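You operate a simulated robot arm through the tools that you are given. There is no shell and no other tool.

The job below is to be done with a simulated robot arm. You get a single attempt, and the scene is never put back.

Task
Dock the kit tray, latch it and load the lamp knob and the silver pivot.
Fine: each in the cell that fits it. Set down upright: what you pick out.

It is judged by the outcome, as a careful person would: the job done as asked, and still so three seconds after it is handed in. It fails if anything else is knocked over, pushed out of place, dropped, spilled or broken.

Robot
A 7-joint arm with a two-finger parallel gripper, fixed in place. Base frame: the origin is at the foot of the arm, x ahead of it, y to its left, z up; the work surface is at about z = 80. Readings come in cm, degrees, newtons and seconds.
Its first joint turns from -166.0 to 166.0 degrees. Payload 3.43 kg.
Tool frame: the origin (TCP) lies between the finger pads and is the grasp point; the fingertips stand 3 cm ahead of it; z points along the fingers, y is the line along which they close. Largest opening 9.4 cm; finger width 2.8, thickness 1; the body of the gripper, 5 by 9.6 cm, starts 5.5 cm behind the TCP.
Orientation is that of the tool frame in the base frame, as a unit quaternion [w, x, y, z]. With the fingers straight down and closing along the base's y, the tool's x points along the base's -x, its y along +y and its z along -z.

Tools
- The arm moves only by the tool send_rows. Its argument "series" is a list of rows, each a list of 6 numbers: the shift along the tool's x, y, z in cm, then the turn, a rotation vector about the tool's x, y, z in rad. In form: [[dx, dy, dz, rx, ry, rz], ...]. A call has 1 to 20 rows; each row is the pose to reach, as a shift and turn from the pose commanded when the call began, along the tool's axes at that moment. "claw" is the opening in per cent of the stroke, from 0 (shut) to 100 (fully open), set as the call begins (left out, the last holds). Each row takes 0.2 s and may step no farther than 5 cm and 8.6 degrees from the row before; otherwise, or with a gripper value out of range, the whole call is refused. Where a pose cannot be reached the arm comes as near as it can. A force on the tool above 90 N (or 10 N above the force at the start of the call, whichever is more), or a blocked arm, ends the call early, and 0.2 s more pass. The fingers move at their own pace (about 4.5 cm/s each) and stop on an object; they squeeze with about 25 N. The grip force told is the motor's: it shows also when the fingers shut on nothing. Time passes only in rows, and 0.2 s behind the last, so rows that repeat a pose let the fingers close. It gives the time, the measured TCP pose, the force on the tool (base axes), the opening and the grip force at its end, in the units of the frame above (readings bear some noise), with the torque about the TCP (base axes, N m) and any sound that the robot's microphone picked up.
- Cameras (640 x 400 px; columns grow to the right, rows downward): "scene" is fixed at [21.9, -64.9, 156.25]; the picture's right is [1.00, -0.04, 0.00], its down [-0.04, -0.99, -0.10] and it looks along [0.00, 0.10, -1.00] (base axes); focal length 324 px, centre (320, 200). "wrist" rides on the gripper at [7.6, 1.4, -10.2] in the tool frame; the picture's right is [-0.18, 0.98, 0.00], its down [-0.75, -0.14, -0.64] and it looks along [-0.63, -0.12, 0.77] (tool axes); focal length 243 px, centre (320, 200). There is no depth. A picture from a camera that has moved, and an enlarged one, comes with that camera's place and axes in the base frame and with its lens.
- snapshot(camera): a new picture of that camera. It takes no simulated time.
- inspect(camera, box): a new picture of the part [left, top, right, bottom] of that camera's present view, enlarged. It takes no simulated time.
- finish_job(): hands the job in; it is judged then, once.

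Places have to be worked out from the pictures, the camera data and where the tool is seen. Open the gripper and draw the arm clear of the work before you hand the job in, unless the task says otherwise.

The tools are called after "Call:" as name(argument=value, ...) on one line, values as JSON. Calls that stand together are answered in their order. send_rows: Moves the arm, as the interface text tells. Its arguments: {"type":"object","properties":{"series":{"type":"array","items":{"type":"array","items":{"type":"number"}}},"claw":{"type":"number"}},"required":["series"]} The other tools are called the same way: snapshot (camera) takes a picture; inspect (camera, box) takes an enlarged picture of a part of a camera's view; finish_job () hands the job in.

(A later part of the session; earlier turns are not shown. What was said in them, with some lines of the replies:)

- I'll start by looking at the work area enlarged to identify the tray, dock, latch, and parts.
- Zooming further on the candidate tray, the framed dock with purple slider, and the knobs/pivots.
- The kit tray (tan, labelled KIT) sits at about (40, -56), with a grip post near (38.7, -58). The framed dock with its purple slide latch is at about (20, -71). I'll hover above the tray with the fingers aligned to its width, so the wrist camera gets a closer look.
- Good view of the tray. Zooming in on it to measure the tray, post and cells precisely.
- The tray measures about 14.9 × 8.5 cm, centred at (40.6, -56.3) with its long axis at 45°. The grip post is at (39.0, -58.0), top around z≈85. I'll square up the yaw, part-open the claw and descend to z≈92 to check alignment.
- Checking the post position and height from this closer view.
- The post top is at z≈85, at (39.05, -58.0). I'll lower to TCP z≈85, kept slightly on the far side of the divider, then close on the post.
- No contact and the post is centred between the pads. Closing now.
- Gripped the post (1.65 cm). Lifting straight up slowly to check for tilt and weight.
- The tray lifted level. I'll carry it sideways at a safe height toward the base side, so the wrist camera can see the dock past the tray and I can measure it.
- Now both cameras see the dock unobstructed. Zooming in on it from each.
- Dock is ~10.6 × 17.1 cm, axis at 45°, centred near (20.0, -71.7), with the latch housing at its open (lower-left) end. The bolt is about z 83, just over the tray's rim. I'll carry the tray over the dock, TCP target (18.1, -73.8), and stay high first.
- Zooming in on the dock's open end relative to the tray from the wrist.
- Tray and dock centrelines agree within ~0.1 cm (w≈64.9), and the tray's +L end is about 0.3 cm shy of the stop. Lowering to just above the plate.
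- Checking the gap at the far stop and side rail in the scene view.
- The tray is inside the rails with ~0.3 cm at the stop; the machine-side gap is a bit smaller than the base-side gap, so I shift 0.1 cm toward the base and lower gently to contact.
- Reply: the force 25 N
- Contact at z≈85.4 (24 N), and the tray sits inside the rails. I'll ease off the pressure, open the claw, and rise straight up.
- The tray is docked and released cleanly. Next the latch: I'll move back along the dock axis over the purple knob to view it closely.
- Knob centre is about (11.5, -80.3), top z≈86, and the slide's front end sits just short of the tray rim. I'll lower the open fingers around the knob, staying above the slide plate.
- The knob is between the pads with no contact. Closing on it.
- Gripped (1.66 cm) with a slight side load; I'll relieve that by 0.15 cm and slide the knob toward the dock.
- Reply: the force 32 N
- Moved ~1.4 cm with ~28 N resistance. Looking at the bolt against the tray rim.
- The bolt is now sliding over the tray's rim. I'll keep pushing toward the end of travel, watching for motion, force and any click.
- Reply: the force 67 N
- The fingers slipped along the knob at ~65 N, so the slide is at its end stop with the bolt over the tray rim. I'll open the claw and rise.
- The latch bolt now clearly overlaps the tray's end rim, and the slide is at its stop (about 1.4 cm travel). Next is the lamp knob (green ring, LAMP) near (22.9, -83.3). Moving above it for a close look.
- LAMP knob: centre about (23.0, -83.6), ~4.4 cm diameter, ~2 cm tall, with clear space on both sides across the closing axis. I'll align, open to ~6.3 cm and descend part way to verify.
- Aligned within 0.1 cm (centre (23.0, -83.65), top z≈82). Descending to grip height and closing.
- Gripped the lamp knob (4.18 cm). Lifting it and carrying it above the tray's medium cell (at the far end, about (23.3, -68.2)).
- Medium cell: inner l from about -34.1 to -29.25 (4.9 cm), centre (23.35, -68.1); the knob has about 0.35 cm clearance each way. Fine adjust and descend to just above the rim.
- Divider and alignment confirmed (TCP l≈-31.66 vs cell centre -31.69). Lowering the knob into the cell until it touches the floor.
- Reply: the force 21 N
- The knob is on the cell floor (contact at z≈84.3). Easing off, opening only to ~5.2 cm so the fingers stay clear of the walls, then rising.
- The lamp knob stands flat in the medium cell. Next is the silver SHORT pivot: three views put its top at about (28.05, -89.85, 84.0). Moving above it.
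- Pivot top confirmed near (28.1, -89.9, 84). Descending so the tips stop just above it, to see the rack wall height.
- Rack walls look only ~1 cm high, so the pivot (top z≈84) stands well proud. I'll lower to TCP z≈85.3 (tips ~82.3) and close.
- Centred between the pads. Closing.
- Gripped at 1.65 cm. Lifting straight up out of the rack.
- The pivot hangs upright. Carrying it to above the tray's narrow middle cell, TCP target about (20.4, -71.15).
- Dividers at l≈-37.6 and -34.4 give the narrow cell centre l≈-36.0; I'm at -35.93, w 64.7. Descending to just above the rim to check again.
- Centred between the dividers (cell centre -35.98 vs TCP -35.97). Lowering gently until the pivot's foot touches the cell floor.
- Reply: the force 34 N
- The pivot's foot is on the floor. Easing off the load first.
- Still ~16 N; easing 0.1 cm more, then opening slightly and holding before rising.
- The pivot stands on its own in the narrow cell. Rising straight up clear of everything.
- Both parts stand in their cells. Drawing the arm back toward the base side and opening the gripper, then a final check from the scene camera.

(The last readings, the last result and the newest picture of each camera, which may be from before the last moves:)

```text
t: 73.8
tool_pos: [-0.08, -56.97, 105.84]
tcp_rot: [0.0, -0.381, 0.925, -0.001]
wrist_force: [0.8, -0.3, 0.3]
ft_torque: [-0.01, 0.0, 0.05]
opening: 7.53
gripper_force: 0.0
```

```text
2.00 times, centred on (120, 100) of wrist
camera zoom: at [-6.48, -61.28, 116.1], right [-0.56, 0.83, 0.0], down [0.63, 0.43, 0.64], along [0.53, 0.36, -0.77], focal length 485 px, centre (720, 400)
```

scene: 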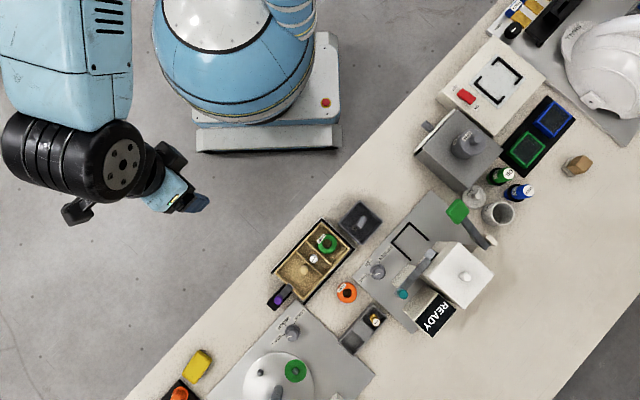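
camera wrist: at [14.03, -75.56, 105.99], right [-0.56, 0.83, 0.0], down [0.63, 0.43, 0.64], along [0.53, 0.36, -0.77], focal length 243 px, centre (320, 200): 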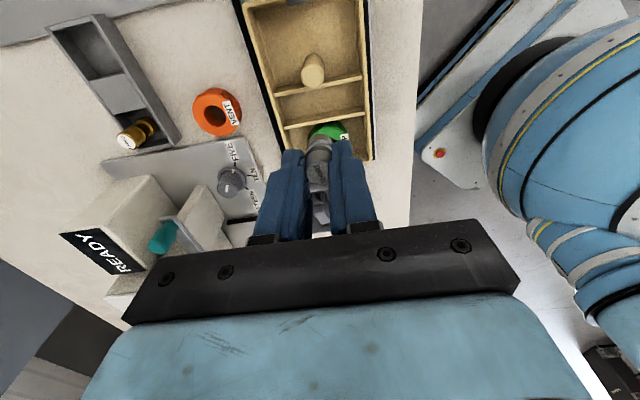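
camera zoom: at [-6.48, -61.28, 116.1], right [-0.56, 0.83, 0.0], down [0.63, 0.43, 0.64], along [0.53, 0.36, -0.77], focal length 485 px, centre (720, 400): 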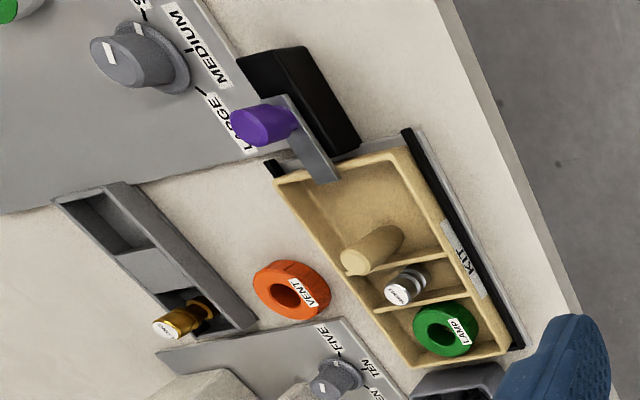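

The tray is docked, the bolt is over its rim, and knob and pivot are upright in their cells. One last comparison of the rack and neighbouring items before handing in.

Call:
inspect(camera="scene", box=[310, 270, 400, 360])

Call:
inspect(camera="scene", box=[305, 205, 355, 265])

```text
4.44 times, centred on (355, 315) of scene
camera zoom: at [21.9, -64.9, 156.25], right [1.0, -0.04, 0.0], down [-0.04, -0.99, -0.1], along [0.0, 0.1, -1.0], focal length 1439 px, centre (164, -311)
```

zoom: 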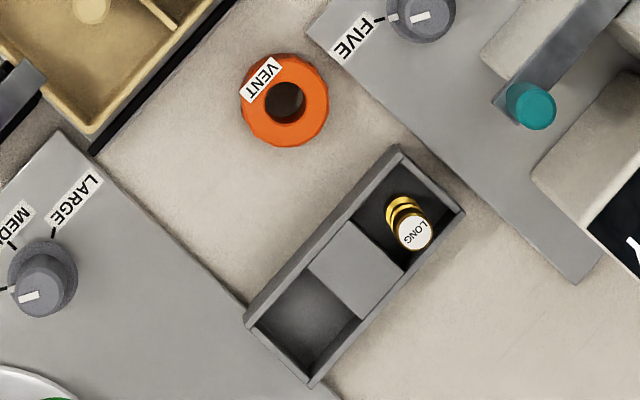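

```text
6.67 times, centred on (330, 235) of scene
camera zoom: at [21.9, -64.9, 156.25], right [1.0, -0.04, 0.0], down [-0.04, -0.99, -0.1], along [0.0, 0.1, -1.0], focal length 2159 px, centre (253, -33)
```

zoom: 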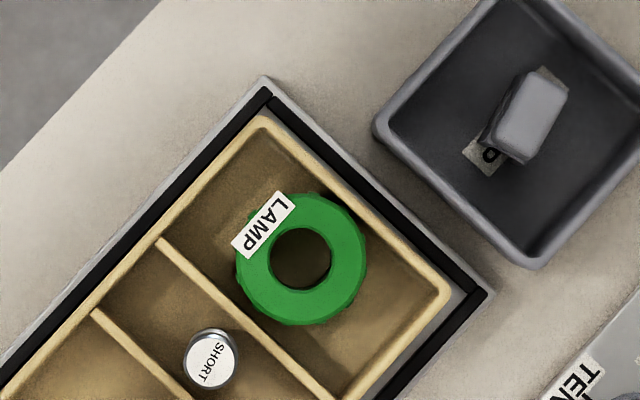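

The rack, the VENT knob, the LONG pivot and the bin are all where they started. The tray sits flush in the dock, latched, with both parts upright, so I'm handing in.

Call:
finish_job()

```text
The job is handed in.
```

The kit tray is docked and latched, and both parts are loaded. I've handed the job in; no verdict has come back yet.

- **Tray:** it sits flat between the dock's rails, close to the end stop.
- **Latch:** the purple slide moved about 1.4 cm before it stopped, with its bolt over the tray's rim. At about 65 N it would go no further, so I take that as fully home. The microphone picked up no click.
- **Lamp knob:** it lies flat in the end cell, the only one it fits.
- **Silver pivot (SHORT):** it stands upright in the narrow middle cell.

In the last pictures the VENT knob, the gold pivot and its rack, and the grey bin were where they started. The gripper is open and the arm is drawn back clear of the table.
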